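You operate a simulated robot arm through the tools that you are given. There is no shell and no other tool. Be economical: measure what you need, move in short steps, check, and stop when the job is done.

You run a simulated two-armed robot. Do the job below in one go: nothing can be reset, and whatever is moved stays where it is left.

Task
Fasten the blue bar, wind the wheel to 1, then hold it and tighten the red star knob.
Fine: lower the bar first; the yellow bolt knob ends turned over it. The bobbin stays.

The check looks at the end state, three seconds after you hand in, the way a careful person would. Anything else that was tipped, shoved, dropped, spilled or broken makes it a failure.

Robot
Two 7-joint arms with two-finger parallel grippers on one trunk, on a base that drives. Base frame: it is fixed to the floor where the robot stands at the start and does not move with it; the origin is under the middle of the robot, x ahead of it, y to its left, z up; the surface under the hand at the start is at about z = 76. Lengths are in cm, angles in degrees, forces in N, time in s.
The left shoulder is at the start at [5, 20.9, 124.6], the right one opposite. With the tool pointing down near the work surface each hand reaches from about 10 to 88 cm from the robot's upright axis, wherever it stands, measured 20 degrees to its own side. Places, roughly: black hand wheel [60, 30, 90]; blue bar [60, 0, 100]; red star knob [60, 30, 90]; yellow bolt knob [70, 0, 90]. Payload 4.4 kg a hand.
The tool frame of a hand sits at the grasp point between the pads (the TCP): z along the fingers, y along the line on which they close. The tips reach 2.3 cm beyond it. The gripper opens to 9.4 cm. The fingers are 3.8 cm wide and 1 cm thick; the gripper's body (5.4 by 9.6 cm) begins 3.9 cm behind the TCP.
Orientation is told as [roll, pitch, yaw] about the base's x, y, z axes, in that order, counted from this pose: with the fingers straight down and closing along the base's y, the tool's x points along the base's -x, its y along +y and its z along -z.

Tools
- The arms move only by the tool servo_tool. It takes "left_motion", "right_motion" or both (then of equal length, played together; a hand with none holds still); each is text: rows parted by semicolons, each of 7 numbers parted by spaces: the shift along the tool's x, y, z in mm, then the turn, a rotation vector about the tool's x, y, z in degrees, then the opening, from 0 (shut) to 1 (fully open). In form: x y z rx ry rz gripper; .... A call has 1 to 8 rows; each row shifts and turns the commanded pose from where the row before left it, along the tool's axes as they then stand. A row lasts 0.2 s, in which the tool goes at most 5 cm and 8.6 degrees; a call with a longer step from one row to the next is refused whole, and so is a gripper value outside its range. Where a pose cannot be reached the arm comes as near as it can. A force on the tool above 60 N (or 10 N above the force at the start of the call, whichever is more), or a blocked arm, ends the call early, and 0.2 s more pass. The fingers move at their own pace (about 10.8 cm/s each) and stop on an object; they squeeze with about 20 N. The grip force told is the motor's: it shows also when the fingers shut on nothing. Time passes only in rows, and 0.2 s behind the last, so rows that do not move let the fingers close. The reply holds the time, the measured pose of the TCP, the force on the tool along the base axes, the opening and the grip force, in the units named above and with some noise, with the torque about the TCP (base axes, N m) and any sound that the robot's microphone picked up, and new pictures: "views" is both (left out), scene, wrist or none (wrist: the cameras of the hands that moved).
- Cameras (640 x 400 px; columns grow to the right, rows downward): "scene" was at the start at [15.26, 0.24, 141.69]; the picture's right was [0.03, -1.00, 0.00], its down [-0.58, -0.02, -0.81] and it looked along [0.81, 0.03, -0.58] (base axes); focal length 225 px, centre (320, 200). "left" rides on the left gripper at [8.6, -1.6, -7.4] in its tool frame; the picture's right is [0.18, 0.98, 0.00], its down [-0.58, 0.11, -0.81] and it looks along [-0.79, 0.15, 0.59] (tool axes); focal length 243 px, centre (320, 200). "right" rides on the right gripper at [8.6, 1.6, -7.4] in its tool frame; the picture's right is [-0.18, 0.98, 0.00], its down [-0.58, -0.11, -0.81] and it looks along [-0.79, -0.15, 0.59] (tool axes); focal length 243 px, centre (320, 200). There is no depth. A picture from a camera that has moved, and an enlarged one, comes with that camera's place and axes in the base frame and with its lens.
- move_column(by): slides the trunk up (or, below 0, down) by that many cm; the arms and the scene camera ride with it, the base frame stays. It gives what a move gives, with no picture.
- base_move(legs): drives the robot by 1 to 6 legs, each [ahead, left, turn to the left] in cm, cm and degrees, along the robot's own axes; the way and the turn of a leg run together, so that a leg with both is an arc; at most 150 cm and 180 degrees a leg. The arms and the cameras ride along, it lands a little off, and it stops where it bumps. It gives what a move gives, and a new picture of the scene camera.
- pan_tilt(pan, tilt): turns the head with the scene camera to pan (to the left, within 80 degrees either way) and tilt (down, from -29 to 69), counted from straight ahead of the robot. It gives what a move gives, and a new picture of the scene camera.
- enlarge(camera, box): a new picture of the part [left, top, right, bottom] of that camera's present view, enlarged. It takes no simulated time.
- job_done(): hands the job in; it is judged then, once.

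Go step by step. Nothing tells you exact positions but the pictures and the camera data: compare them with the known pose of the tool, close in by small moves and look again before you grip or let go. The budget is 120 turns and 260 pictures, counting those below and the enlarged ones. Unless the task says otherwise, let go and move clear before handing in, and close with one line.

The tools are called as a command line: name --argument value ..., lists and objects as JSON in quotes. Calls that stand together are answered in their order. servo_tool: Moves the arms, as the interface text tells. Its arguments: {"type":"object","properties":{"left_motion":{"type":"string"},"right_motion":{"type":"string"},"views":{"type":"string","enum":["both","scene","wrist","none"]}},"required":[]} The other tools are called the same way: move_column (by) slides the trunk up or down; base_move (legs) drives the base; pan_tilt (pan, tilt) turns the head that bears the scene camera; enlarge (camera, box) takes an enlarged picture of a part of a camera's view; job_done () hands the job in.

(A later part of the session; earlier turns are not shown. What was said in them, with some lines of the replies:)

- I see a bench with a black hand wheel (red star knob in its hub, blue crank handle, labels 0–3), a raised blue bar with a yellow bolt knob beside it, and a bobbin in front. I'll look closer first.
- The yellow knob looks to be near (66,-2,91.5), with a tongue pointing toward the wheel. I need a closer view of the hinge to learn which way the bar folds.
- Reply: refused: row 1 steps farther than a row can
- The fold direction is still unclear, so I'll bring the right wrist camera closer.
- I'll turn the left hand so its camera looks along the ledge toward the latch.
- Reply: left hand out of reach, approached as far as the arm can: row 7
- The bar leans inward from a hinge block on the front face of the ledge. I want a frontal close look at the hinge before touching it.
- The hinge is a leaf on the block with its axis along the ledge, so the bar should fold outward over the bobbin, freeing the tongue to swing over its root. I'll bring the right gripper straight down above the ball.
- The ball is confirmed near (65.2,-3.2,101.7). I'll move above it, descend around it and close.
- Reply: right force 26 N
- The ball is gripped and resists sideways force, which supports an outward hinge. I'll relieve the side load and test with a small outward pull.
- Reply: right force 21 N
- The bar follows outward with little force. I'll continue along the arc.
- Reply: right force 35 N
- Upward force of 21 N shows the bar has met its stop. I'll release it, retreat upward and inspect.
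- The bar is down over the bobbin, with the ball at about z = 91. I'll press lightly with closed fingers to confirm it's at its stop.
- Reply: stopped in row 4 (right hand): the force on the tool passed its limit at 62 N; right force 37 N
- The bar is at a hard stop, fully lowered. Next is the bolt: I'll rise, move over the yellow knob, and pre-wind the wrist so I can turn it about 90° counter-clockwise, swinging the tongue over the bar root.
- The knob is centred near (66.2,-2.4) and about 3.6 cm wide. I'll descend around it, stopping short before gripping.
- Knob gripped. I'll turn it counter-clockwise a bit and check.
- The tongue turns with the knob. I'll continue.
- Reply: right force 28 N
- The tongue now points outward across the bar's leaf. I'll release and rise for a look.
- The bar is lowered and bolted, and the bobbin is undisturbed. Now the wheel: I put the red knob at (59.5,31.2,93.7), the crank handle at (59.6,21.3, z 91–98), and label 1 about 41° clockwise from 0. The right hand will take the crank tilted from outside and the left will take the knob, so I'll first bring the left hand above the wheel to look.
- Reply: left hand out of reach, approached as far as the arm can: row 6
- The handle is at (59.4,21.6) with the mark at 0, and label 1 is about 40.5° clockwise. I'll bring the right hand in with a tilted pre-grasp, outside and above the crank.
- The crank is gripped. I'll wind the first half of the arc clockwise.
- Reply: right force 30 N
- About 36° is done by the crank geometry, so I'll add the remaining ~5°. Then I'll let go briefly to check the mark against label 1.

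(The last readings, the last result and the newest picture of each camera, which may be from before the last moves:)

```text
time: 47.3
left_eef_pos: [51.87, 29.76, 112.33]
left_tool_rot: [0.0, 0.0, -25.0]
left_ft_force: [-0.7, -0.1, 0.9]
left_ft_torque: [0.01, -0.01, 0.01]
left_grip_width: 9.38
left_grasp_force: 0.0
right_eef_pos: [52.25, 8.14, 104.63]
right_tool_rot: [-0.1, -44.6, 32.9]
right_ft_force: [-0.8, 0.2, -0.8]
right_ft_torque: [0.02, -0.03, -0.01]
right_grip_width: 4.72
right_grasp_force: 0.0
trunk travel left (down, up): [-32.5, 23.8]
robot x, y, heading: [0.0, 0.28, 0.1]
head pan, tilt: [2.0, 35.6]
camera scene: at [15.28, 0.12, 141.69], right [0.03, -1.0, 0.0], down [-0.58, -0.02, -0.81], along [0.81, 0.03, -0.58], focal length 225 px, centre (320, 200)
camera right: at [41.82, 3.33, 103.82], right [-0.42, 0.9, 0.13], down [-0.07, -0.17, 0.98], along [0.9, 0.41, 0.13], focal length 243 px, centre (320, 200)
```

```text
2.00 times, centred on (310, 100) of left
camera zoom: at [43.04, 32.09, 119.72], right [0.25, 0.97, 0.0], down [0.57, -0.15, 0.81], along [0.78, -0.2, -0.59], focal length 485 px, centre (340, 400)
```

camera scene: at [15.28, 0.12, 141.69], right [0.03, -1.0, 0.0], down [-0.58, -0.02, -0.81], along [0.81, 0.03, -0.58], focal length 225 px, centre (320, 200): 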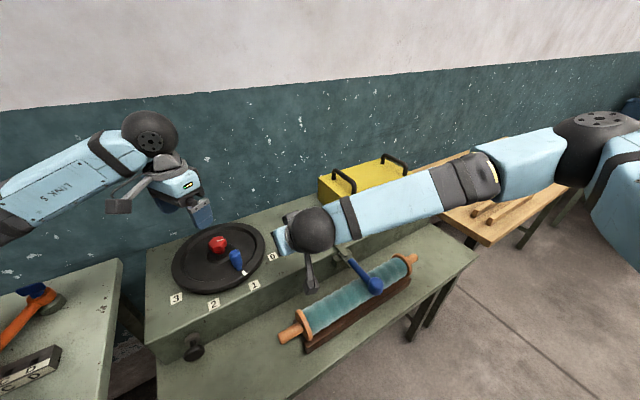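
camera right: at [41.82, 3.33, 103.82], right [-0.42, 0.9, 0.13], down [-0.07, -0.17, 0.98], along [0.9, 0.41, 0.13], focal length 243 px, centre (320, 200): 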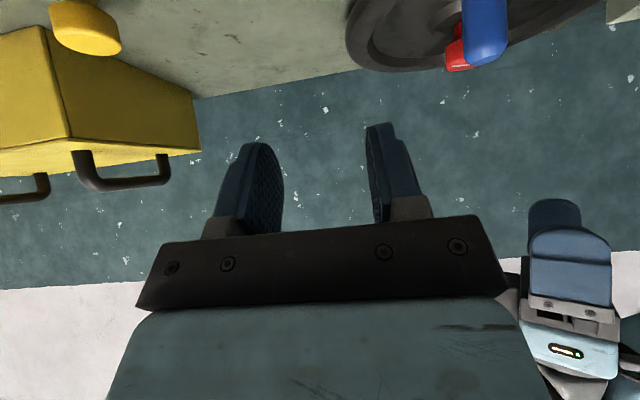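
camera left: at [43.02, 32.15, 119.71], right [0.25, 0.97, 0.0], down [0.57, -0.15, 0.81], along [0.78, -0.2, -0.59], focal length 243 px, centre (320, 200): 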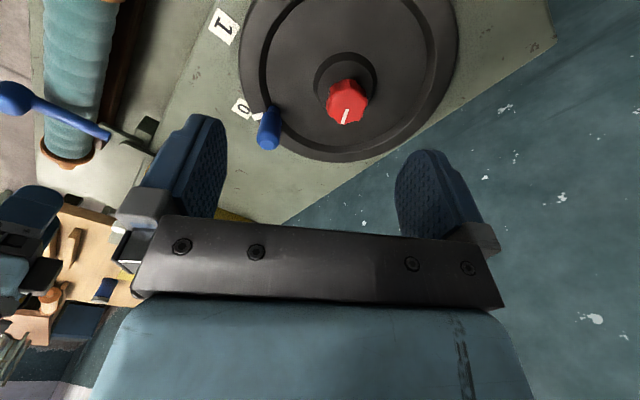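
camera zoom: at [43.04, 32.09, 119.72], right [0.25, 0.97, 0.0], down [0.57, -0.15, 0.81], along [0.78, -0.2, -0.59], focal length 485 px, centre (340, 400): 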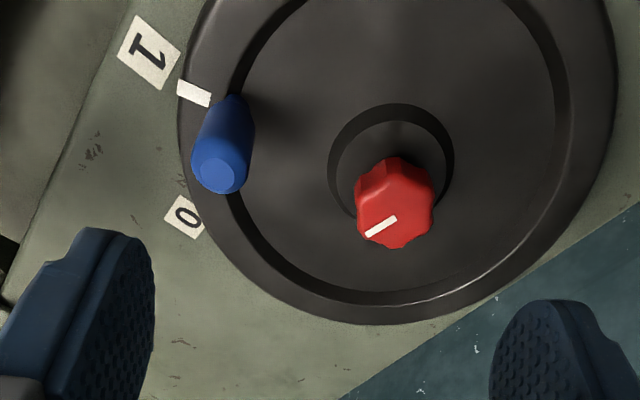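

The mark sits at label 1 within about a degree, with the same relation as it had at 0. I'll regrip the crank in the same pose to hold it.

servo_tool --right_motion "0 40 0 0 0 0 0.5;0 40 0 0 0 0 0.5;0 40 0 0 0 0 0.5;0 0 40 0 0 0 0.5;0 0 40 0 0 0 0.5;0 0 40 0 0 0 0.5;0 0 0 0 0 0 0.5" --views "wrist"

```text
time: 48.9
left_eef_pos: [51.59, 29.86, 112.45]
left_tool_rot: [0.0, 0.0, -25.0]
left_ft_force: [0.3, -0.2, -0.5]
left_ft_torque: [0.01, -0.03, -0.01]
left_grip_width: 9.39
left_grasp_force: 0.1
right_eef_pos: [52.66, 23.01, 95.94]
right_tool_rot: [-0.1, -44.6, 33.0]
right_ft_force: [0.1, -0.7, 0.4]
right_ft_torque: [0.04, 0.02, -0.02]
right_grip_width: 4.7
right_grasp_force: 0.0
trunk travel left (down, up): [-32.5, 23.8]
robot x, y, heading: [0.2, -0.12, 0.2]
head pan, tilt: [2.0, 35.6]
camera right: at [42.27, 18.13, 95.14], right [-0.42, 0.9, 0.13], down [-0.07, -0.17, 0.98], along [0.9, 0.41, 0.14], focal length 243 px, centre (320, 200)
```

right: 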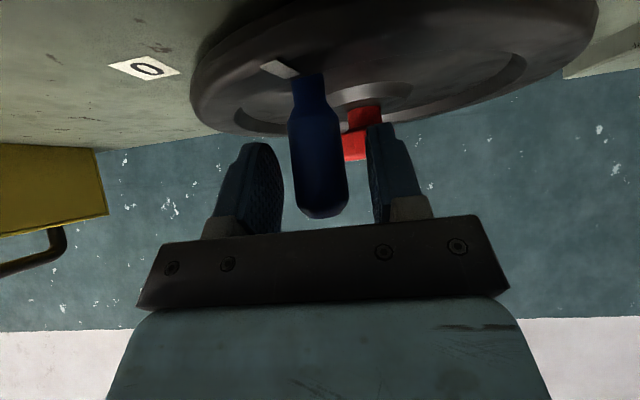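

servo_tool --right_motion "0 0 0 0 0 0 0.1;0 0 0 0 0 0 0.1;0 0 0 0 0 0 0.1;0 0 0 0 0 0 0.1;0 0 0 0 0 0 0.1;0 0 0 0 0 0 0.1;0 0 0 0 0 0 0.1" --left_motion "0 0 0 0 0 -7.5 0.75;0 0 0 0 0 -7.5 0.75;0 0 0 0 0 -7.5 0.75;0 0 0 0 0 -7.5 0.75;-40 3 0 0 0 0 0.75;-39 3 0 0 0 0 0.75;0 0 0 0 0 0 0.75" --views "both"

enlarge --camera "left" --box '[200, 0, 440, 150]'

```text
time: 50.5
left_eef_pos: [59.66, 31.12, 112.31]
left_tool_rot: [-0.1, -0.1, 5.0]
left_ft_force: [0.3, -0.2, 0.1]
left_ft_torque: [-0.01, 0.04, -0.02]
left_grip_width: 7.05
left_grasp_force: 0.1
right_eef_pos: [52.67, 22.91, 96.06]
right_tool_rot: [-0.2, -44.6, 33.0]
right_ft_force: [-0.5, -2.1, -3.8]
right_ft_torque: [0.78, 0.06, -0.25]
right_grip_width: 2.68
right_grasp_force: 44.7
trunk travel left (down, up): [-32.5, 23.8]
robot x, y, heading: [0.14, 0.1, 0.0]
head pan, tilt: [2.0, 35.6]
camera scene: at [15.28, 0.19, 141.69], right [0.03, -1.0, 0.0], down [-0.58, -0.02, -0.81], along [0.81, 0.03, -0.58], focal length 225 px, centre (320, 200)
camera right: at [42.3, 18.14, 95.12], right [-0.42, 0.9, 0.13], down [-0.07, -0.17, 0.98], along [0.9, 0.41, 0.13], focal length 243 px, centre (320, 200)
camera left: at [50.98, 28.86, 119.65], right [-0.27, 0.96, 0.0], down [0.57, 0.16, 0.81], along [0.78, 0.22, -0.59], focal length 243 px, centre (320, 200)
```

scene: 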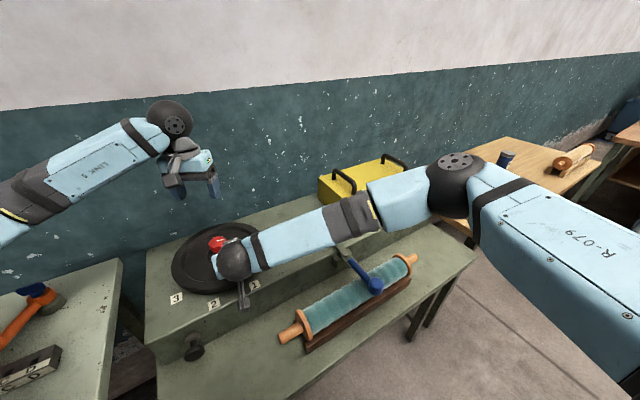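
right: 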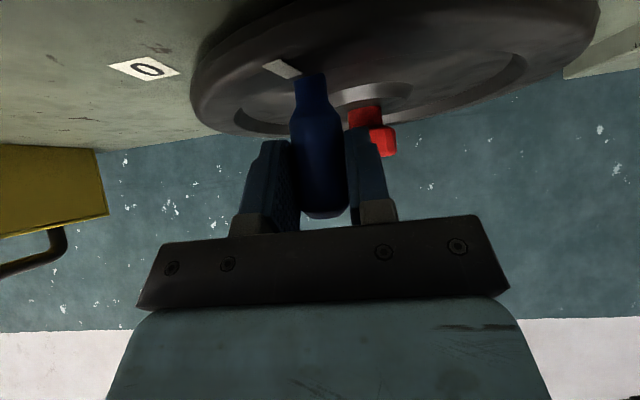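
left: 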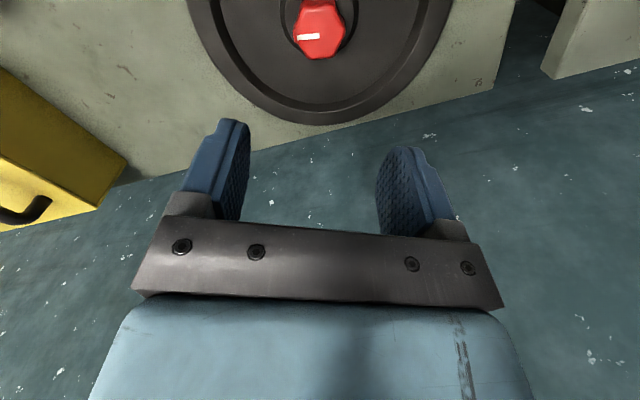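

```text
2.67 times, centred on (320, 75) of left
camera zoom: at [50.98, 28.86, 119.65], right [-0.27, 0.96, 0.0], down [0.57, 0.16, 0.81], along [0.78, 0.22, -0.59], focal length 647 px, centre (320, 533)
```

zoom: 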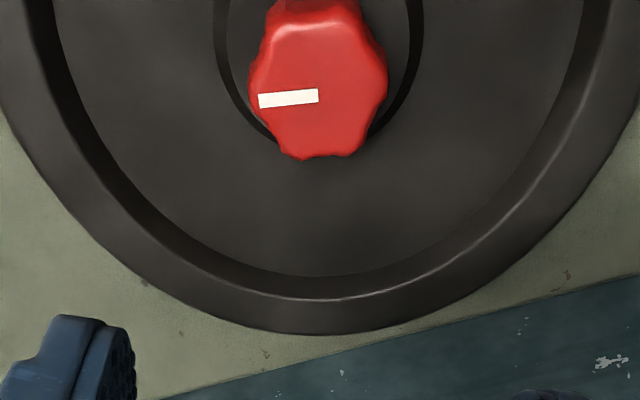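

The knob is confirmed at (59.4,31.1), about 4.6 cm wide. I'll turn the left hand to yaw 0 and come down towards it, watching clearance from the right hand.

servo_tool --left_motion "2 0 0 0 0 5 0.75;0 0 40 0 0 0 0.75;0 0 40 0 0 0 0.75;0 0 30 0 0 0 0.75;0 0 20 0 0 0 0.75;0 0 0 0 0 0 0.75" --views "both"

enlarge --camera "scene" --box '[140, 170, 300, 300]'

```text
time: 51.9
left_eef_pos: [59.38, 31.2, 99.24]
left_tool_rot: [0.0, 0.0, -0.1]
left_ft_force: [0.4, -0.1, -0.8]
left_ft_torque: [-0.05, 0.0, 0.02]
left_grip_width: 7.05
left_grasp_force: 0.0
right_eef_pos: [52.84, 22.88, 95.88]
right_tool_rot: [-0.1, -44.5, 33.0]
right_ft_force: [0.4, -3.7, -2.0]
right_ft_torque: [0.46, 0.57, -0.27]
right_grip_width: 2.64
right_grasp_force: 44.8
trunk travel left (down, up): [-32.5, 23.8]
robot x, y, heading: [0.06, -0.03, -0.1]
head pan, tilt: [2.0, 35.6]
camera scene: at [15.29, 0.17, 141.69], right [0.03, -1.0, 0.0], down [-0.58, -0.02, -0.81], along [0.81, 0.03, -0.58], focal length 225 px, centre (320, 200)
camera left: at [50.54, 29.62, 106.63], right [-0.18, 0.98, 0.0], down [0.58, 0.11, 0.81], along [0.79, 0.15, -0.59], focal length 243 px, centre (320, 200)
```

scene: 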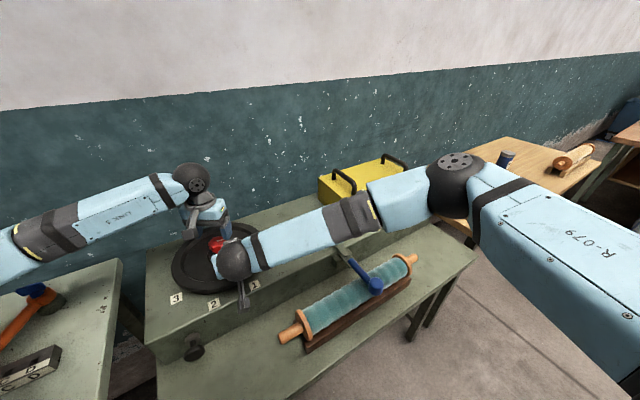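
left: 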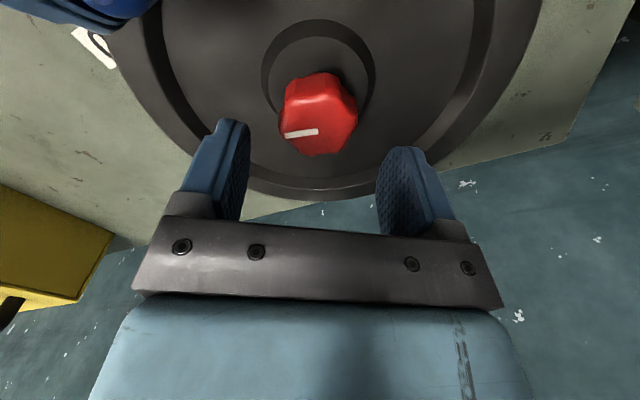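

```text
3.08 times, centred on (220, 235) of scene
camera zoom: at [15.29, 0.17, 141.69], right [0.03, -1.0, 0.0], down [-0.58, -0.02, -0.81], along [0.81, 0.03, -0.58], focal length 692 px, centre (628, 92)
```

zoom: 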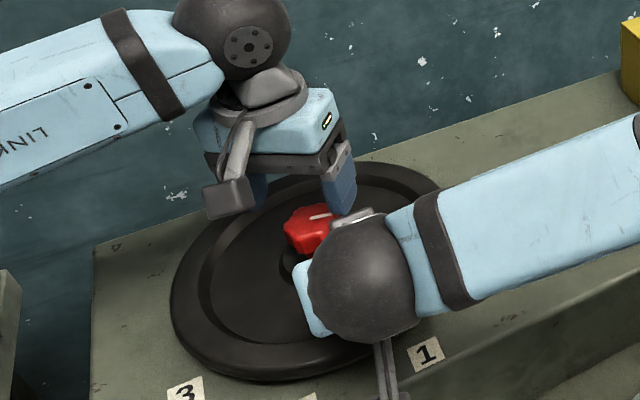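

servo_tool --left_motion "0 0 25 0 0 0 0.75;0 0 22 0 0 0 0.75;0 0 0 0 0 0 0.75;0 0 0 0 0 0 0.3;0 0 0 0 0 0 0.3;0 0 0 0 0 0 0.3" --views "wrist"

enlarge --camera "scene" --box '[140, 170, 300, 300]'

```text
time: 53.3
left_eef_pos: [59.4, 31.15, 94.57]
left_tool_rot: [-0.1, 0.0, 0.0]
left_ft_force: [1.1, -2.0, -2.7]
left_ft_torque: [0.04, -0.77, 0.01]
left_grip_width: 4.72
left_grasp_force: 45.0
right_eef_pos: [52.74, 23.0, 95.98]
right_tool_rot: [-0.1, -44.4, 33.1]
right_ft_force: [-1.5, -2.3, -2.1]
right_ft_torque: [0.33, 0.64, -0.24]
right_grip_width: 2.63
right_grasp_force: 45.3
trunk travel left (down, up): [-32.5, 23.8]
robot x, y, heading: [-0.2, 0.15, -0.0]
head pan, tilt: [2.0, 35.6]
camera left: at [50.61, 29.54, 101.95], right [-0.18, 0.98, 0.0], down [0.58, 0.11, 0.81], along [0.79, 0.15, -0.59], focal length 243 px, centre (320, 200)
```

left: 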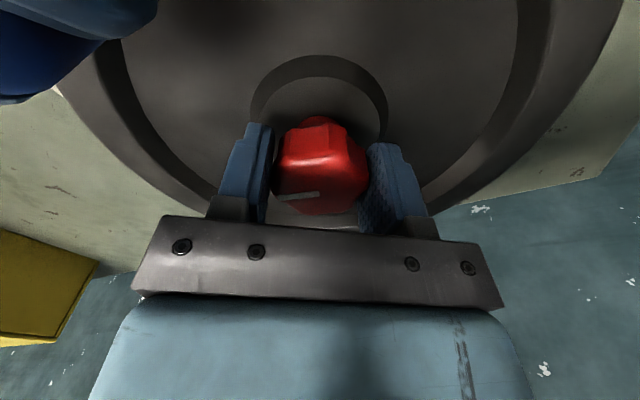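

```text
3.08 times, centred on (220, 235) of scene
camera zoom: at [15.31, 0.16, 141.68], right [0.03, -1.0, 0.0], down [-0.58, -0.02, -0.81], along [0.81, 0.03, -0.58], focal length 692 px, centre (628, 92)
```

zoom: 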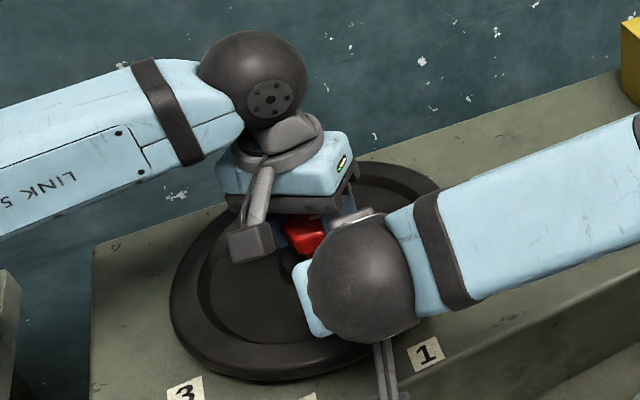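

Knob gripped and both hands are clear of each other. I'll turn it clockwise while the right hand holds the wheel.

servo_tool --left_motion "0 0 0 0 0 7 0.3;0 0 0 0 0 7 0.3;0 0 0 0 0 7 0.3;0 0 0 0 0 7 0.3;0 0 0 0 0 0 0.3" --right_motion "0 0 0 0 0 0 0.1;0 0 0 0 0 0 0.1;0 0 0 0 0 0 0.1;0 0 0 0 0 0 0.1;0 0 0 0 0 0 0.1" --views "wrist"

```text
time: 54.5
left_eef_pos: [59.5, 31.31, 94.6]
left_tool_rot: [0.1, 0.0, -28.1]
left_ft_force: [18.9, 3.7, -12.8]
left_ft_torque: [-0.58, -0.8, 0.05]
left_grip_width: 4.73
left_grasp_force: 45.3
right_eef_pos: [52.76, 22.99, 95.88]
right_tool_rot: [0.0, -44.4, 33.0]
right_ft_force: [-11.1, -13.6, 8.5]
right_ft_torque: [0.6, -0.26, -0.08]
right_grip_width: 2.68
right_grasp_force: 44.8
trunk travel left (down, up): [-32.5, 23.8]
robot x, y, heading: [-0.03, -0.27, -0.2]
head pan, tilt: [2.0, 35.6]
camera right: at [42.34, 18.11, 95.13], right [-0.42, 0.9, 0.13], down [-0.07, -0.17, 0.98], along [0.9, 0.41, 0.13], focal length 243 px, centre (320, 200)
camera left: at [50.89, 33.89, 101.95], right [0.3, 0.95, 0.0], down [0.56, -0.18, 0.81], along [0.77, -0.24, -0.59], focal length 243 px, centre (320, 200)
```

right: 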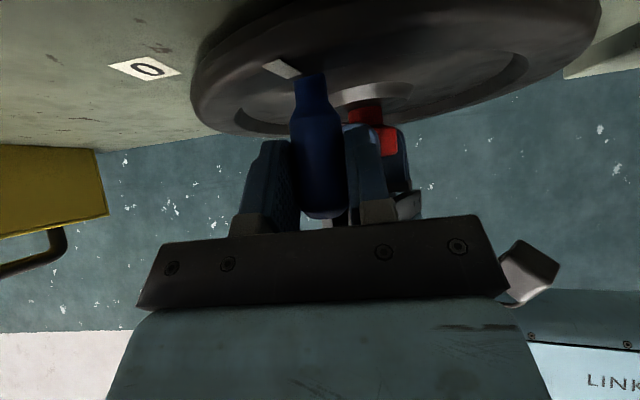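
left: 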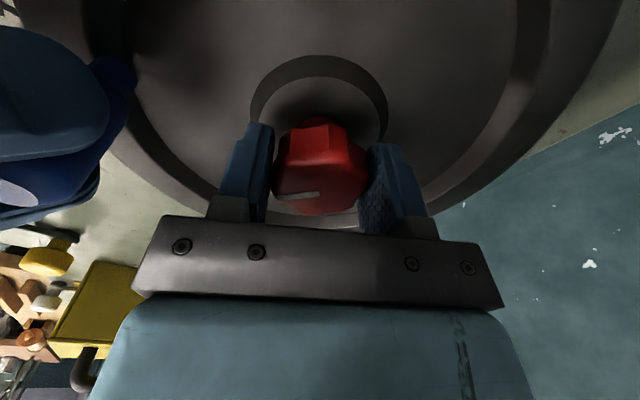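

servo_tool --left_motion "0 0 0 0 0 7 0.3;0 0 0 0 0 7 0.3;0 0 0 0 0 7 0.3;0 0 0 0 0 7 0.3;0 0 0 0 0 0 0.3" --right_motion "0 0 0 0 0 0 0.1;0 0 0 0 0 0 0.1;0 0 0 0 0 0 0.1;0 0 0 0 0 0 0.1;0 0 0 0 0 0 0.1" --views "wrist"

```text
time: 55.7
left_eef_pos: [59.37, 31.17, 94.52]
left_tool_rot: [0.1, 0.0, -41.9]
left_ft_force: [29.8, 20.8, -6.6]
left_ft_torque: [0.87, 0.65, 0.11]
left_grip_width: 4.71
left_grasp_force: 45.0
left hand out of reach, approached as far as the arm can: row 3, 4
right_eef_pos: [52.74, 22.85, 96.0]
right_tool_rot: [-0.2, -44.5, 32.9]
right_ft_force: [-13.7, -22.9, 16.8]
right_ft_torque: [0.2, 0.82, -0.4]
right_grip_width: 2.65
right_grasp_force: 45.0
trunk travel left (down, up): [-32.5, 23.8]
robot x, y, heading: [0.04, 0.23, 0.1]
head pan, tilt: [2.0, 35.6]
camera right: at [42.39, 18.1, 95.12], right [-0.42, 0.9, 0.13], down [-0.07, -0.17, 0.98], along [0.9, 0.41, 0.13], focal length 243 px, centre (320, 200)
camera left: at [51.76, 35.89, 101.98], right [0.52, 0.85, 0.0], down [0.51, -0.31, 0.81], along [0.69, -0.42, -0.59], focal length 243 px, centre (320, 200)
```

right: 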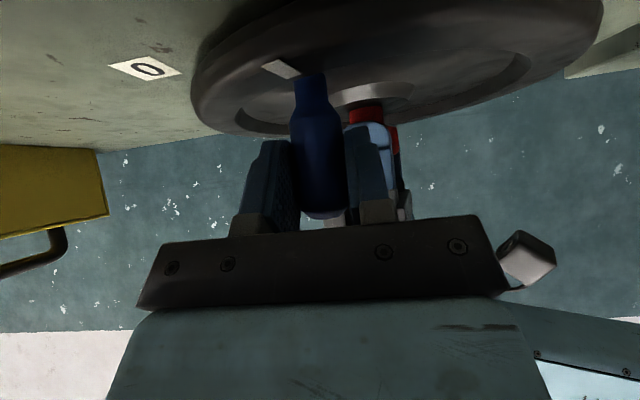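
left: 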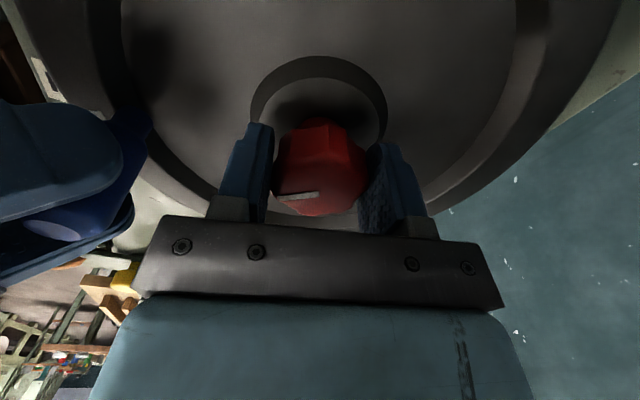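

The hand hit its turn limit at -42°, with the wheel still. I'll open, turn back and regrip.

servo_tool --left_motion "0 0 0 0 0 0 0.7;0 0 0 0 0 0 0.7;0 0 0 0 0 -8 0.7;0 0 0 0 0 -8 0.7;0 0 0 0 0 -8 0.7;0 0 0 0 0 -8 0.7;0 0 0 0 0 -8 0.7;0 0 0 0 0 -8 0.7" --views "wrist"

```text
time: 57.5
left_eef_pos: [59.33, 31.14, 94.66]
left_tool_rot: [0.2, -0.1, 6.1]
left_ft_force: [0.3, -0.6, -0.3]
left_ft_torque: [0.01, 0.02, -0.03]
left_grip_width: 6.56
left_grasp_force: 0.0
right_eef_pos: [52.81, 23.07, 95.78]
right_tool_rot: [-0.1, -44.5, 33.1]
right_ft_force: [7.3, -2.6, -1.1]
right_ft_torque: [0.92, -0.39, -0.64]
right_grip_width: 2.64
right_grasp_force: 45.1
trunk travel left (down, up): [-32.5, 23.8]
robot x, y, heading: [-0.09, 0.31, 0.1]
head pan, tilt: [2.0, 35.6]
camera left: at [50.78, 28.69, 101.99], right [-0.29, 0.96, 0.0], down [0.57, 0.17, 0.81], along [0.77, 0.23, -0.59], focal length 243 px, centre (320, 200)
```

left: 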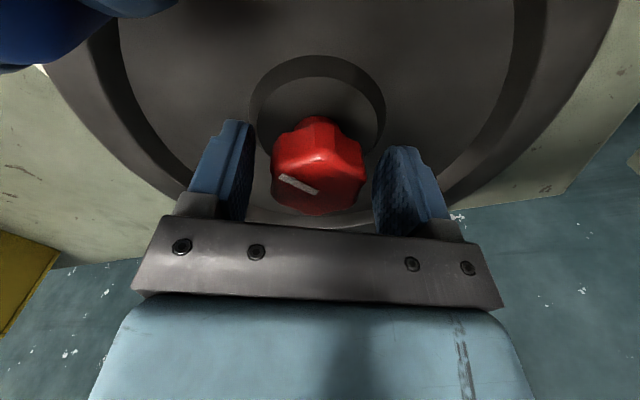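

Works: the knob's white line has advanced and the wheel is held. I'll regrip and turn again from +6° to about -40°.

servo_tool --left_motion "0 0 0 0 0 0 0.3;0 0 0 0 0 0 0.3;0 0 0 0 0 8 0.3;0 0 0 0 0 8 0.3;0 0 0 0 0 8 0.3;0 0 0 0 0 8 0.3;0 0 0 0 0 8 0.3;0 0 0 0 0 6 0.3" --right_motion "0 0 0 0 0 0 0.1;0 0 0 0 0 0 0.1;0 0 0 0 0 0 0.1;0 0 0 0 0 0 0.1;0 0 0 0 0 0 0.1;0 0 0 0 0 0 0.1;0 0 0 0 0 0 0.1;0 0 0 0 0 0 0.1" --views "wrist"

```text
time: 59.3
left_eef_pos: [59.39, 31.24, 94.6]
left_tool_rot: [0.1, -0.1, -40.1]
left_ft_force: [13.6, 4.9, -1.0]
left_ft_torque: [-0.84, 0.35, 0.04]
left_grip_width: 4.77
left_grasp_force: 45.0
right_eef_pos: [52.67, 22.94, 95.95]
right_tool_rot: [-0.1, -44.6, 33.0]
right_ft_force: [-1.1, -7.8, 4.9]
right_ft_torque: [1.08, -0.49, -0.48]
right_grip_width: 2.62
right_grasp_force: 45.0
trunk travel left (down, up): [-32.5, 23.8]
robot x, y, heading: [-0.08, 0.08, 0.0]
head pan, tilt: [2.0, 35.6]
camera right: at [42.34, 18.13, 95.12], right [-0.42, 0.9, 0.13], down [-0.07, -0.17, 0.98], along [0.9, 0.41, 0.13], focal length 243 px, centre (320, 200)
camera left: at [51.61, 35.64, 101.99], right [0.49, 0.87, 0.0], down [0.52, -0.29, 0.81], along [0.7, -0.4, -0.59], focal length 243 px, centre (320, 200)
```

right: 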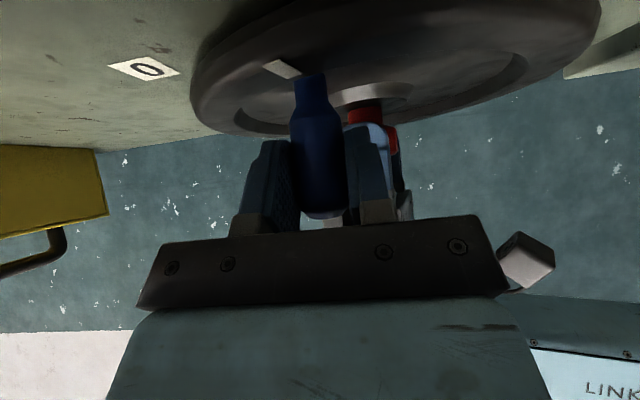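
left: 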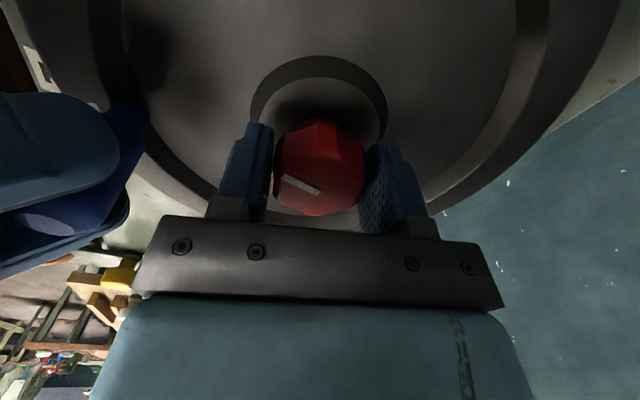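

About 88° so far with no stop felt. I'll repeat.

servo_tool --left_motion "0 0 0 0 0 0 0.7;0 0 0 0 0 0 0.7;0 0 0 0 0 -8 0.7;0 0 0 0 0 -8 0.7;0 0 0 0 0 -8 0.7;0 0 0 0 0 -8 0.7;0 0 0 0 0 -8 0.7;0 0 0 0 0 -6 0.7" --views "wrist"

servo_tool --left_motion "0 0 0 0 0 0 0.3;0 0 0 0 0 0 0.3;0 0 0 0 0 8 0.3;0 0 0 0 0 8 0.3;0 0 0 0 0 8 0.3;0 0 0 0 0 8 0.3;0 0 0 0 0 8 0.3;0 0 0 0 0 6 0.3" --right_motion "0 0 0 0 0 0 0.1;0 0 0 0 0 0 0.1;0 0 0 0 0 0 0.1;0 0 0 0 0 0 0.1;0 0 0 0 0 0 0.1;0 0 0 0 0 0 0.1;0 0 0 0 0 0 0.1;0 0 0 0 0 0 0.1" --views "wrist"

```text
time: 61.1
left_eef_pos: [59.38, 31.08, 94.71]
left_tool_rot: [-0.1, 0.0, 6.1]
left_ft_force: [0.0, 0.3, 0.6]
left_ft_torque: [-0.01, 0.01, -0.02]
left_grip_width: 6.59
left_grasp_force: 0.1
right_eef_pos: [52.75, 22.99, 95.84]
right_tool_rot: [-0.2, -44.5, 33.0]
right_ft_force: [7.0, -1.4, 0.5]
right_ft_torque: [0.59, 0.62, -0.48]
right_grip_width: 2.65
right_grasp_force: 44.9
trunk travel left (down, up): [-32.5, 23.8]
robot x, y, heading: [-0.08, 0.23, -0.2]
head pan, tilt: [2.0, 35.6]
camera left: at [50.76, 28.7, 101.97], right [-0.29, 0.96, 0.0], down [0.57, 0.17, 0.81], along [0.77, 0.23, -0.59], focal length 243 px, centre (320, 200)
```

left: 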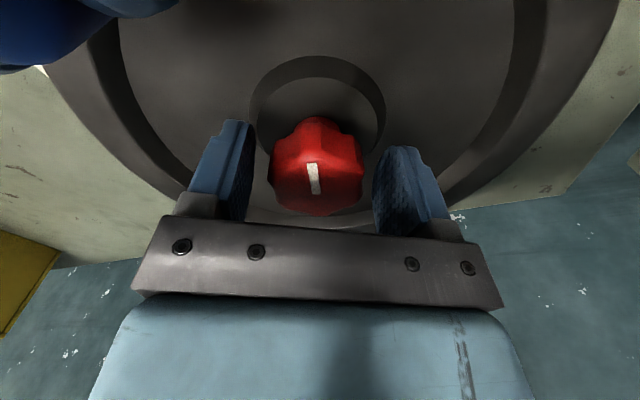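

```text
time: 62.9
left_eef_pos: [59.33, 31.26, 94.49]
left_tool_rot: [0.1, 0.1, -40.0]
left_ft_force: [1.7, 7.3, -4.0]
left_ft_torque: [-0.03, 0.16, 1.02]
left_grip_width: 4.72
left_grasp_force: 44.8
right_eef_pos: [52.78, 22.96, 95.89]
right_tool_rot: [-0.2, -44.6, 33.0]
right_ft_force: [-0.5, -6.8, 2.1]
right_ft_torque: [1.09, -0.17, -0.75]
right_grip_width: 2.65
right_grasp_force: 45.7
trunk travel left (down, up): [-32.5, 23.8]
robot x, y, heading: [-0.38, -0.27, -0.4]
head pan, tilt: [2.0, 35.6]
camera right: at [42.3, 18.16, 95.12], right [-0.42, 0.9, 0.13], down [-0.07, -0.17, 0.98], along [0.9, 0.41, 0.13], focal length 243 px, centre (320, 200)
camera left: at [51.52, 35.7, 101.99], right [0.49, 0.87, 0.0], down [0.52, -0.29, 0.81], along [0.7, -0.39, -0.59], focal length 243 px, centre (320, 200)
```

right: 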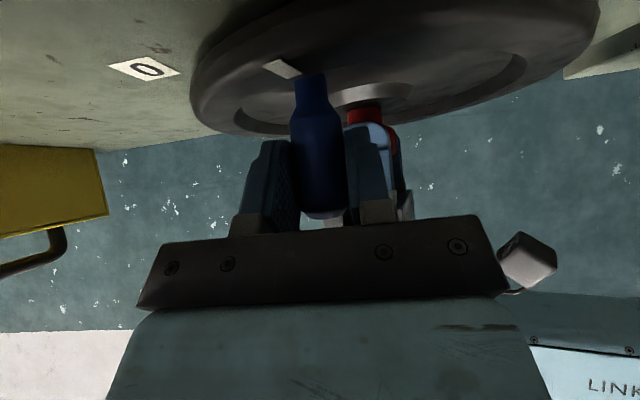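
left: 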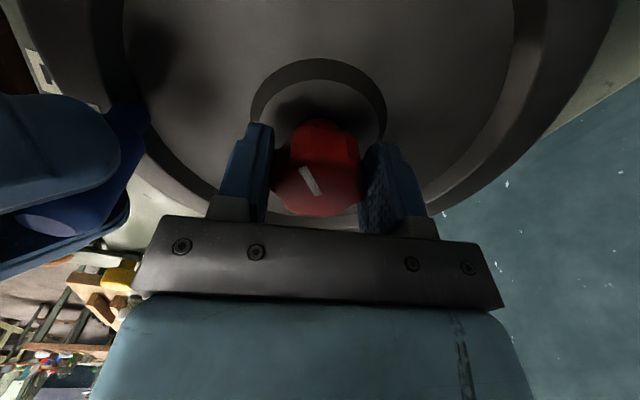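

Torque rose to 1 N·m and the knob began slipping in the grip, so it is getting tight. One more regrip to confirm it's firmly at its stop.

servo_tool --left_motion "0 0 0 0 0 0 0.7;0 0 0 0 0 0 0.7;0 0 0 0 0 -8 0.7;0 0 0 0 0 -8 0.7;0 0 0 0 0 -8 0.7;0 0 0 0 0 -8 0.7;0 0 0 0 0 -8 0.7;0 0 0 0 0 -6 0.7" --views "wrist"

servo_tool --left_motion "0 0 0 0 0 0 0.2;0 0 0 0 0 0 0.2;0 0 0 0 0 0 0.2;0 0 0 0 0 5 0.2;0 0 0 0 0 5 0.2;0 0 0 0 0 5 0.2;0 0 0 0 0 0 0.2" --right_motion "0 0 0 0 0 0 0.1;0 0 0 0 0 0 0.1;0 0 0 0 0 0 0.1;0 0 0 0 0 0 0.1;0 0 0 0 0 0 0.1;0 0 0 0 0 0 0.1;0 0 0 0 0 0 0.1" --views "wrist"

```text
time: 64.7
left_eef_pos: [59.45, 31.12, 94.48]
left_tool_rot: [-0.1, -0.1, 6.0]
left_ft_force: [0.4, 0.5, -0.2]
left_ft_torque: [0.03, 0.02, -0.01]
left_grip_width: 6.58
left_grasp_force: 0.1
right_eef_pos: [52.71, 22.96, 95.85]
right_tool_rot: [-0.2, -44.4, 32.9]
right_ft_force: [2.8, 0.1, 0.0]
right_ft_torque: [0.55, 0.74, -0.31]
right_grip_width: 2.66
right_grasp_force: 44.8
trunk travel left (down, up): [-32.5, 23.8]
robot x, y, heading: [0.07, -0.12, 0.2]
head pan, tilt: [2.0, 35.6]
camera left: at [50.75, 28.72, 101.99], right [-0.29, 0.96, 0.0], down [0.57, 0.17, 0.81], along [0.77, 0.23, -0.59], focal length 243 px, centre (320, 200)
```

left: 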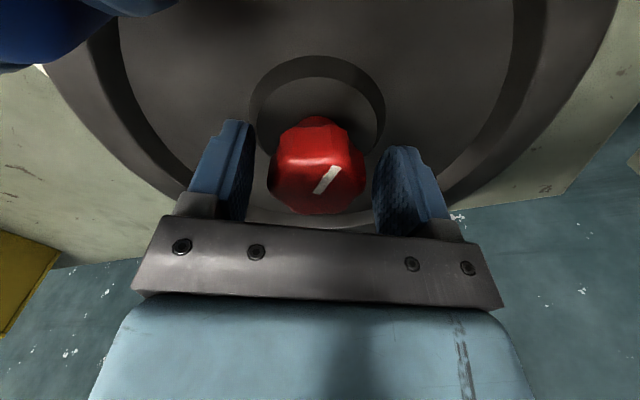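

```text
time: 66.3
left_eef_pos: [59.46, 31.05, 94.73]
left_tool_rot: [-0.1, 0.0, -9.0]
left_ft_force: [2.7, -14.5, -0.5]
left_ft_torque: [0.14, 0.2, 0.74]
left_grip_width: 4.78
left_grasp_force: 44.7
right_eef_pos: [52.7, 23.06, 95.94]
right_tool_rot: [-0.1, -44.5, 32.9]
right_ft_force: [1.0, 8.5, -3.2]
right_ft_torque: [0.71, -0.1, -0.27]
right_grip_width: 2.65
right_grasp_force: 44.9
trunk travel left (down, up): [-32.5, 23.8]
robot x, y, heading: [-0.04, -0.06, 0.3]
head pan, tilt: [2.0, 35.6]
camera right: at [42.31, 18.15, 95.12], right [-0.42, 0.9, 0.13], down [-0.07, -0.17, 0.98], along [0.9, 0.41, 0.13], focal length 243 px, centre (320, 200)
camera left: at [50.39, 30.98, 101.99], right [-0.03, 1.0, 0.0], down [0.59, 0.02, 0.81], along [0.81, 0.02, -0.59], focal length 243 px, centre (320, 200)
```

right: 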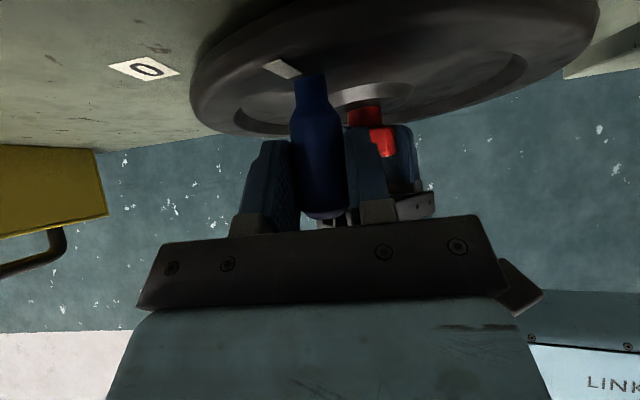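
left: 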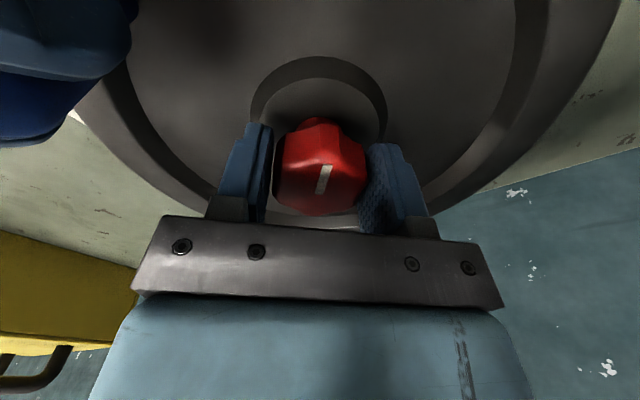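

The knob no longer moves while the grip slips under torque, so it's tight. I'll release and raise the left hand, then release the right.

servo_tool --left_motion "0 0 0 0 0 0 0.8;0 0 0 0 0 0 0.8;0 0 0 0 0 0 0.8;0 0 -40 0 0 0 0.8;0 0 -40 0 0 0 0.8;0 0 -40 0 0 0 0.8;0 0 -40 0 0 0 0.8;0 0 0 0 0 0 0.8" --views "none"

servo_tool --right_motion "0 0 0 0 0 0 0.5;0 0 0 0 0 0 0.5;0 0 0 0 0 0 0.5;0 0 -40 0 0 0 0.5;0 0 -40 0 0 0 0.5;0 0 -40 0 0 0 0.5;0 -40 0 0 0 0 0.5;0 -45 0 0 0 0 0.5" --views "none"

servo_tool --right_motion "0 -45 0 0 0 0 0.5;0 0 0 0 0 0 0.5" --left_motion "30 0 0 0 0 0 0.8;0 0 0 0 0 0 0.8" --views "both"

enlarge --camera "scene" --box '[140, 210, 300, 320]'

enlarge --camera "left" --box '[100, 0, 440, 200]'

```text
time: 68.1
left_eef_pos: [59.39, 31.12, 110.78]
left_tool_rot: [0.0, 0.0, -8.9]
left_ft_force: [0.4, 0.1, 0.1]
left_ft_torque: [0.0, 0.01, 0.01]
left_grip_width: 7.51
left_grasp_force: 0.1
right_eef_pos: [52.78, 22.88, 95.97]
right_tool_rot: [-0.2, -44.4, 32.9]
right_ft_force: [1.5, -1.4, -0.8]
right_ft_torque: [0.37, 1.05, -0.24]
right_grip_width: 2.67
right_grasp_force: 44.8
trunk travel left (down, up): [-32.5, 23.8]
robot x, y, heading: [0.27, -0.04, -0.2]
head pan, tilt: [2.0, 35.6]
```

```text
time: 69.9
left_eef_pos: [59.37, 31.11, 110.68]
left_tool_rot: [0.1, 0.0, -9.1]
left_ft_force: [-0.1, 0.5, -0.2]
left_ft_torque: [0.01, 0.02, -0.01]
left_grip_width: 7.53
left_grasp_force: 0.1
right_eef_pos: [50.21, 11.14, 104.73]
right_tool_rot: [0.0, -44.7, 33.1]
right_ft_force: [-1.2, 0.1, -0.1]
right_ft_torque: [0.0, -0.01, 0.0]
right_grip_width: 4.7
right_grasp_force: 0.0
trunk travel left (down, up): [-32.5, 23.8]
robot x, y, heading: [-0.18, -0.15, 0.1]
head pan, tilt: [2.0, 35.6]
```

```text
time: 70.5
left_eef_pos: [56.47, 31.68, 110.59]
left_tool_rot: [-0.1, 0.1, -9.1]
left_ft_force: [1.0, 0.0, 0.3]
left_ft_torque: [-0.02, 0.0, -0.05]
left_grip_width: 7.52
left_grasp_force: 0.0
right_eef_pos: [52.77, 7.68, 104.62]
right_tool_rot: [-0.2, -44.5, 33.3]
right_ft_force: [-0.5, 0.3, 0.4]
right_ft_torque: [0.01, -0.03, -0.02]
right_grip_width: 4.69
right_grasp_force: 0.1
trunk travel left (down, up): [-32.5, 23.8]
robot x, y, heading: [-0.18, 0.34, 0.1]
head pan, tilt: [2.0, 35.6]
camera scene: at [15.3, 0.37, 141.69], right [0.03, -1.0, 0.0], down [-0.58, -0.02, -0.81], along [0.81, 0.03, -0.58], focal length 225 px, centre (320, 200)
camera right: at [42.31, 2.79, 103.82], right [-0.42, 0.9, 0.13], down [-0.07, -0.17, 0.98], along [0.9, 0.41, 0.13], focal length 243 px, centre (320, 200)
camera left: at [47.4, 31.62, 117.96], right [-0.03, 1.0, 0.0], down [0.59, 0.02, 0.81], along [0.81, 0.02, -0.59], focal length 243 px, centre (320, 200)
```

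scene: 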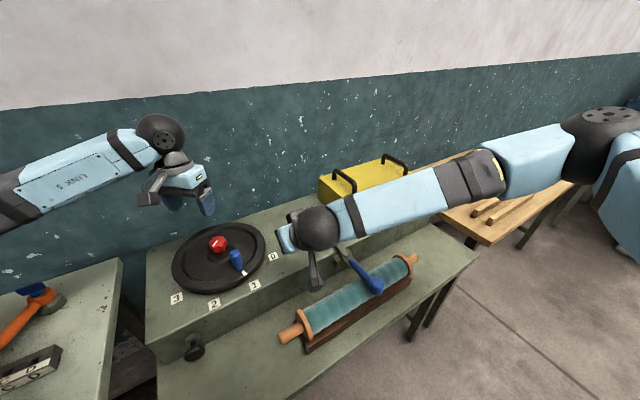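
right: 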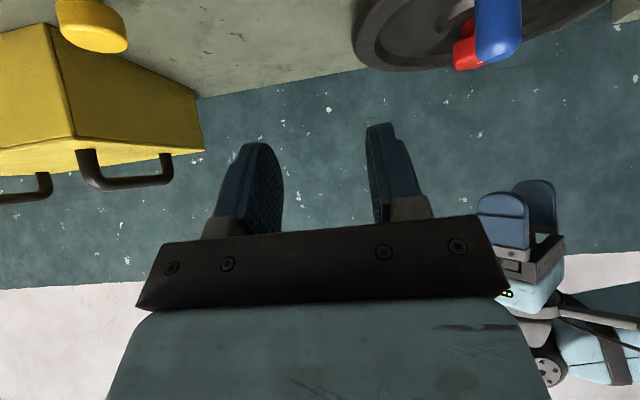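
left: 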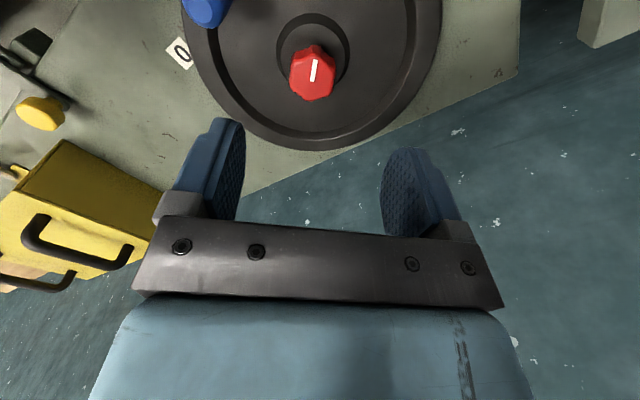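

```text
3.64 times, centred on (220, 265) of scene
camera zoom: at [15.3, 0.37, 141.69], right [0.03, -1.0, 0.0], down [-0.58, -0.02, -0.81], along [0.81, 0.03, -0.58], focal length 818 px, centre (684, -36)
```

zoom: 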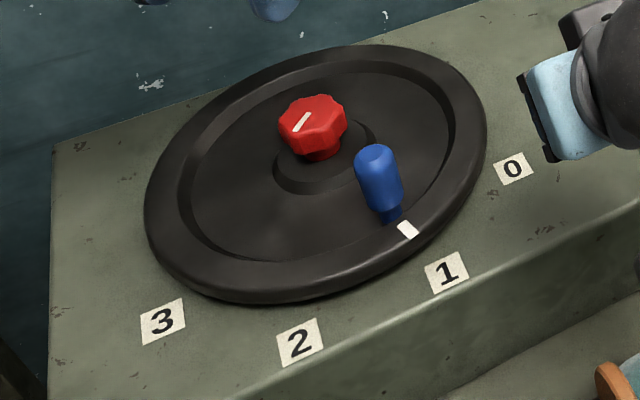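

```text
1.88 times, centred on (270, 100) of left
camera zoom: at [47.4, 31.62, 117.96], right [-0.03, 1.0, 0.0], down [0.59, 0.02, 0.81], along [0.81, 0.02, -0.59], focal length 457 px, centre (414, 388)
```

zoom: 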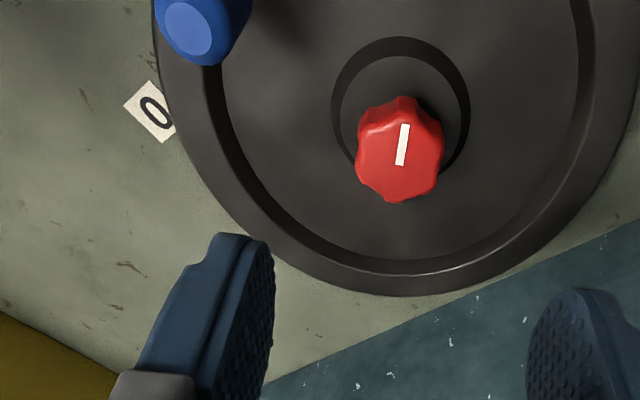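

The wheel mark is still at 1 and the knob is tight. I'll withdraw both hands and take a last look at the latch.

servo_tool --right_motion "0 -40 -30 0 0 0 0.5;0 -40 -30 0 0 0 0.5;0 -40 -30 0 0 0 0.5;0 -40 -30 0 0 0 0.5;0 -40 -30 0 0 0 0.5;0 -40 -20 0 0 0 0.5;0 0 0 0 0 0 0.5;0 0 0 0 0 0 0.5" --left_motion "20 0 -20 0 0 0 0.8;20 0 -20 0 0 0 0.8;20 0 -20 0 0 0 0.8;0 0 0 0 0 0 0.8;0 0 0 0 0 0 0.8;0 0 0 0 0 0 0.8;0 0 0 0 0 0 0.8;0 0 0 0 0 0 0.8" --views "scene"

enlarge --camera "scene" --box '[220, 180, 440, 345]'

enlarge --camera "left" --box '[0, 0, 440, 200]'

```text
time: 72.3
left_eef_pos: [50.46, 32.58, 116.63]
left_tool_rot: [0.0, 0.0, -9.1]
left_ft_force: [0.3, -0.2, 0.5]
left_ft_torque: [0.04, 0.02, 0.02]
left_grip_width: 7.52
left_grasp_force: 0.1
right_eef_pos: [55.6, -19.35, 116.67]
right_tool_rot: [-0.3, -44.6, 33.0]
right_ft_force: [-0.8, -0.7, -0.5]
right_ft_torque: [0.02, -0.01, -0.03]
right_grip_width: 4.68
right_grasp_force: 0.0
trunk travel left (down, up): [-32.5, 23.8]
robot x, y, heading: [-0.04, 0.13, -0.0]
head pan, tilt: [2.0, 35.6]
camera scene: at [15.23, 0.16, 141.7], right [0.03, -1.0, 0.0], down [-0.58, -0.02, -0.81], along [0.81, 0.03, -0.58], focal length 225 px, centre (320, 200)
```

scene: 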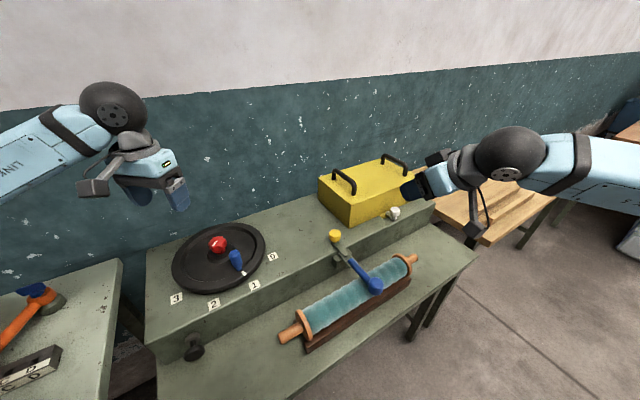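

```text
2.42 times, centred on (330, 262) of scene
camera zoom: at [15.23, 0.16, 141.7], right [0.03, -1.0, 0.0], down [-0.58, -0.02, -0.81], along [0.81, 0.03, -0.58], focal length 545 px, centre (296, 48)
```

zoom: 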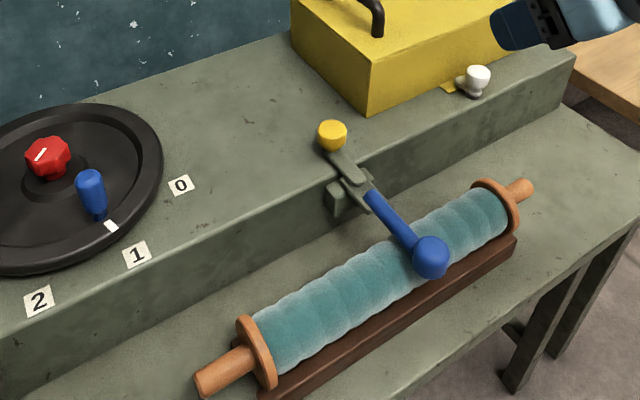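

```text
1.45 times, centred on (220, 100) of left
camera zoom: at [41.38, 32.39, 124.04], right [-0.03, 1.0, 0.0], down [0.59, 0.02, 0.81], along [0.81, 0.02, -0.59], focal length 353 px, centre (466, 346)
```

zoom: 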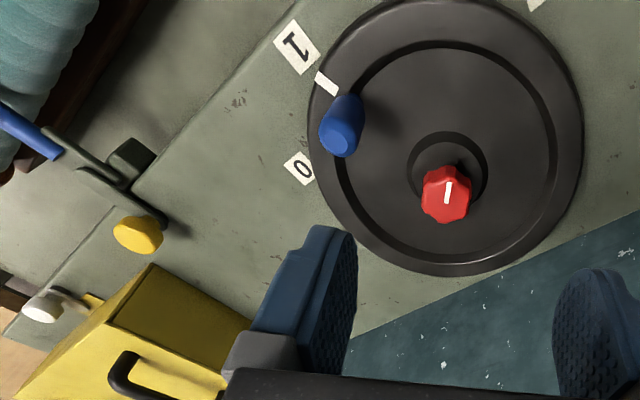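

The bar is down with the bolt tongue across it, the bobbin is in place, the wheel is at 1, and the star knob is tight. Both hands are clear, so I'm handing in.

job_done

```text
The job is handed in.
```

The job is handed in: the blue bar is lowered and bolted under the yellow knob, the wheel is at 1 (within about a degree), the red star knob is tightened to its stop, and the bobbin is where it was.
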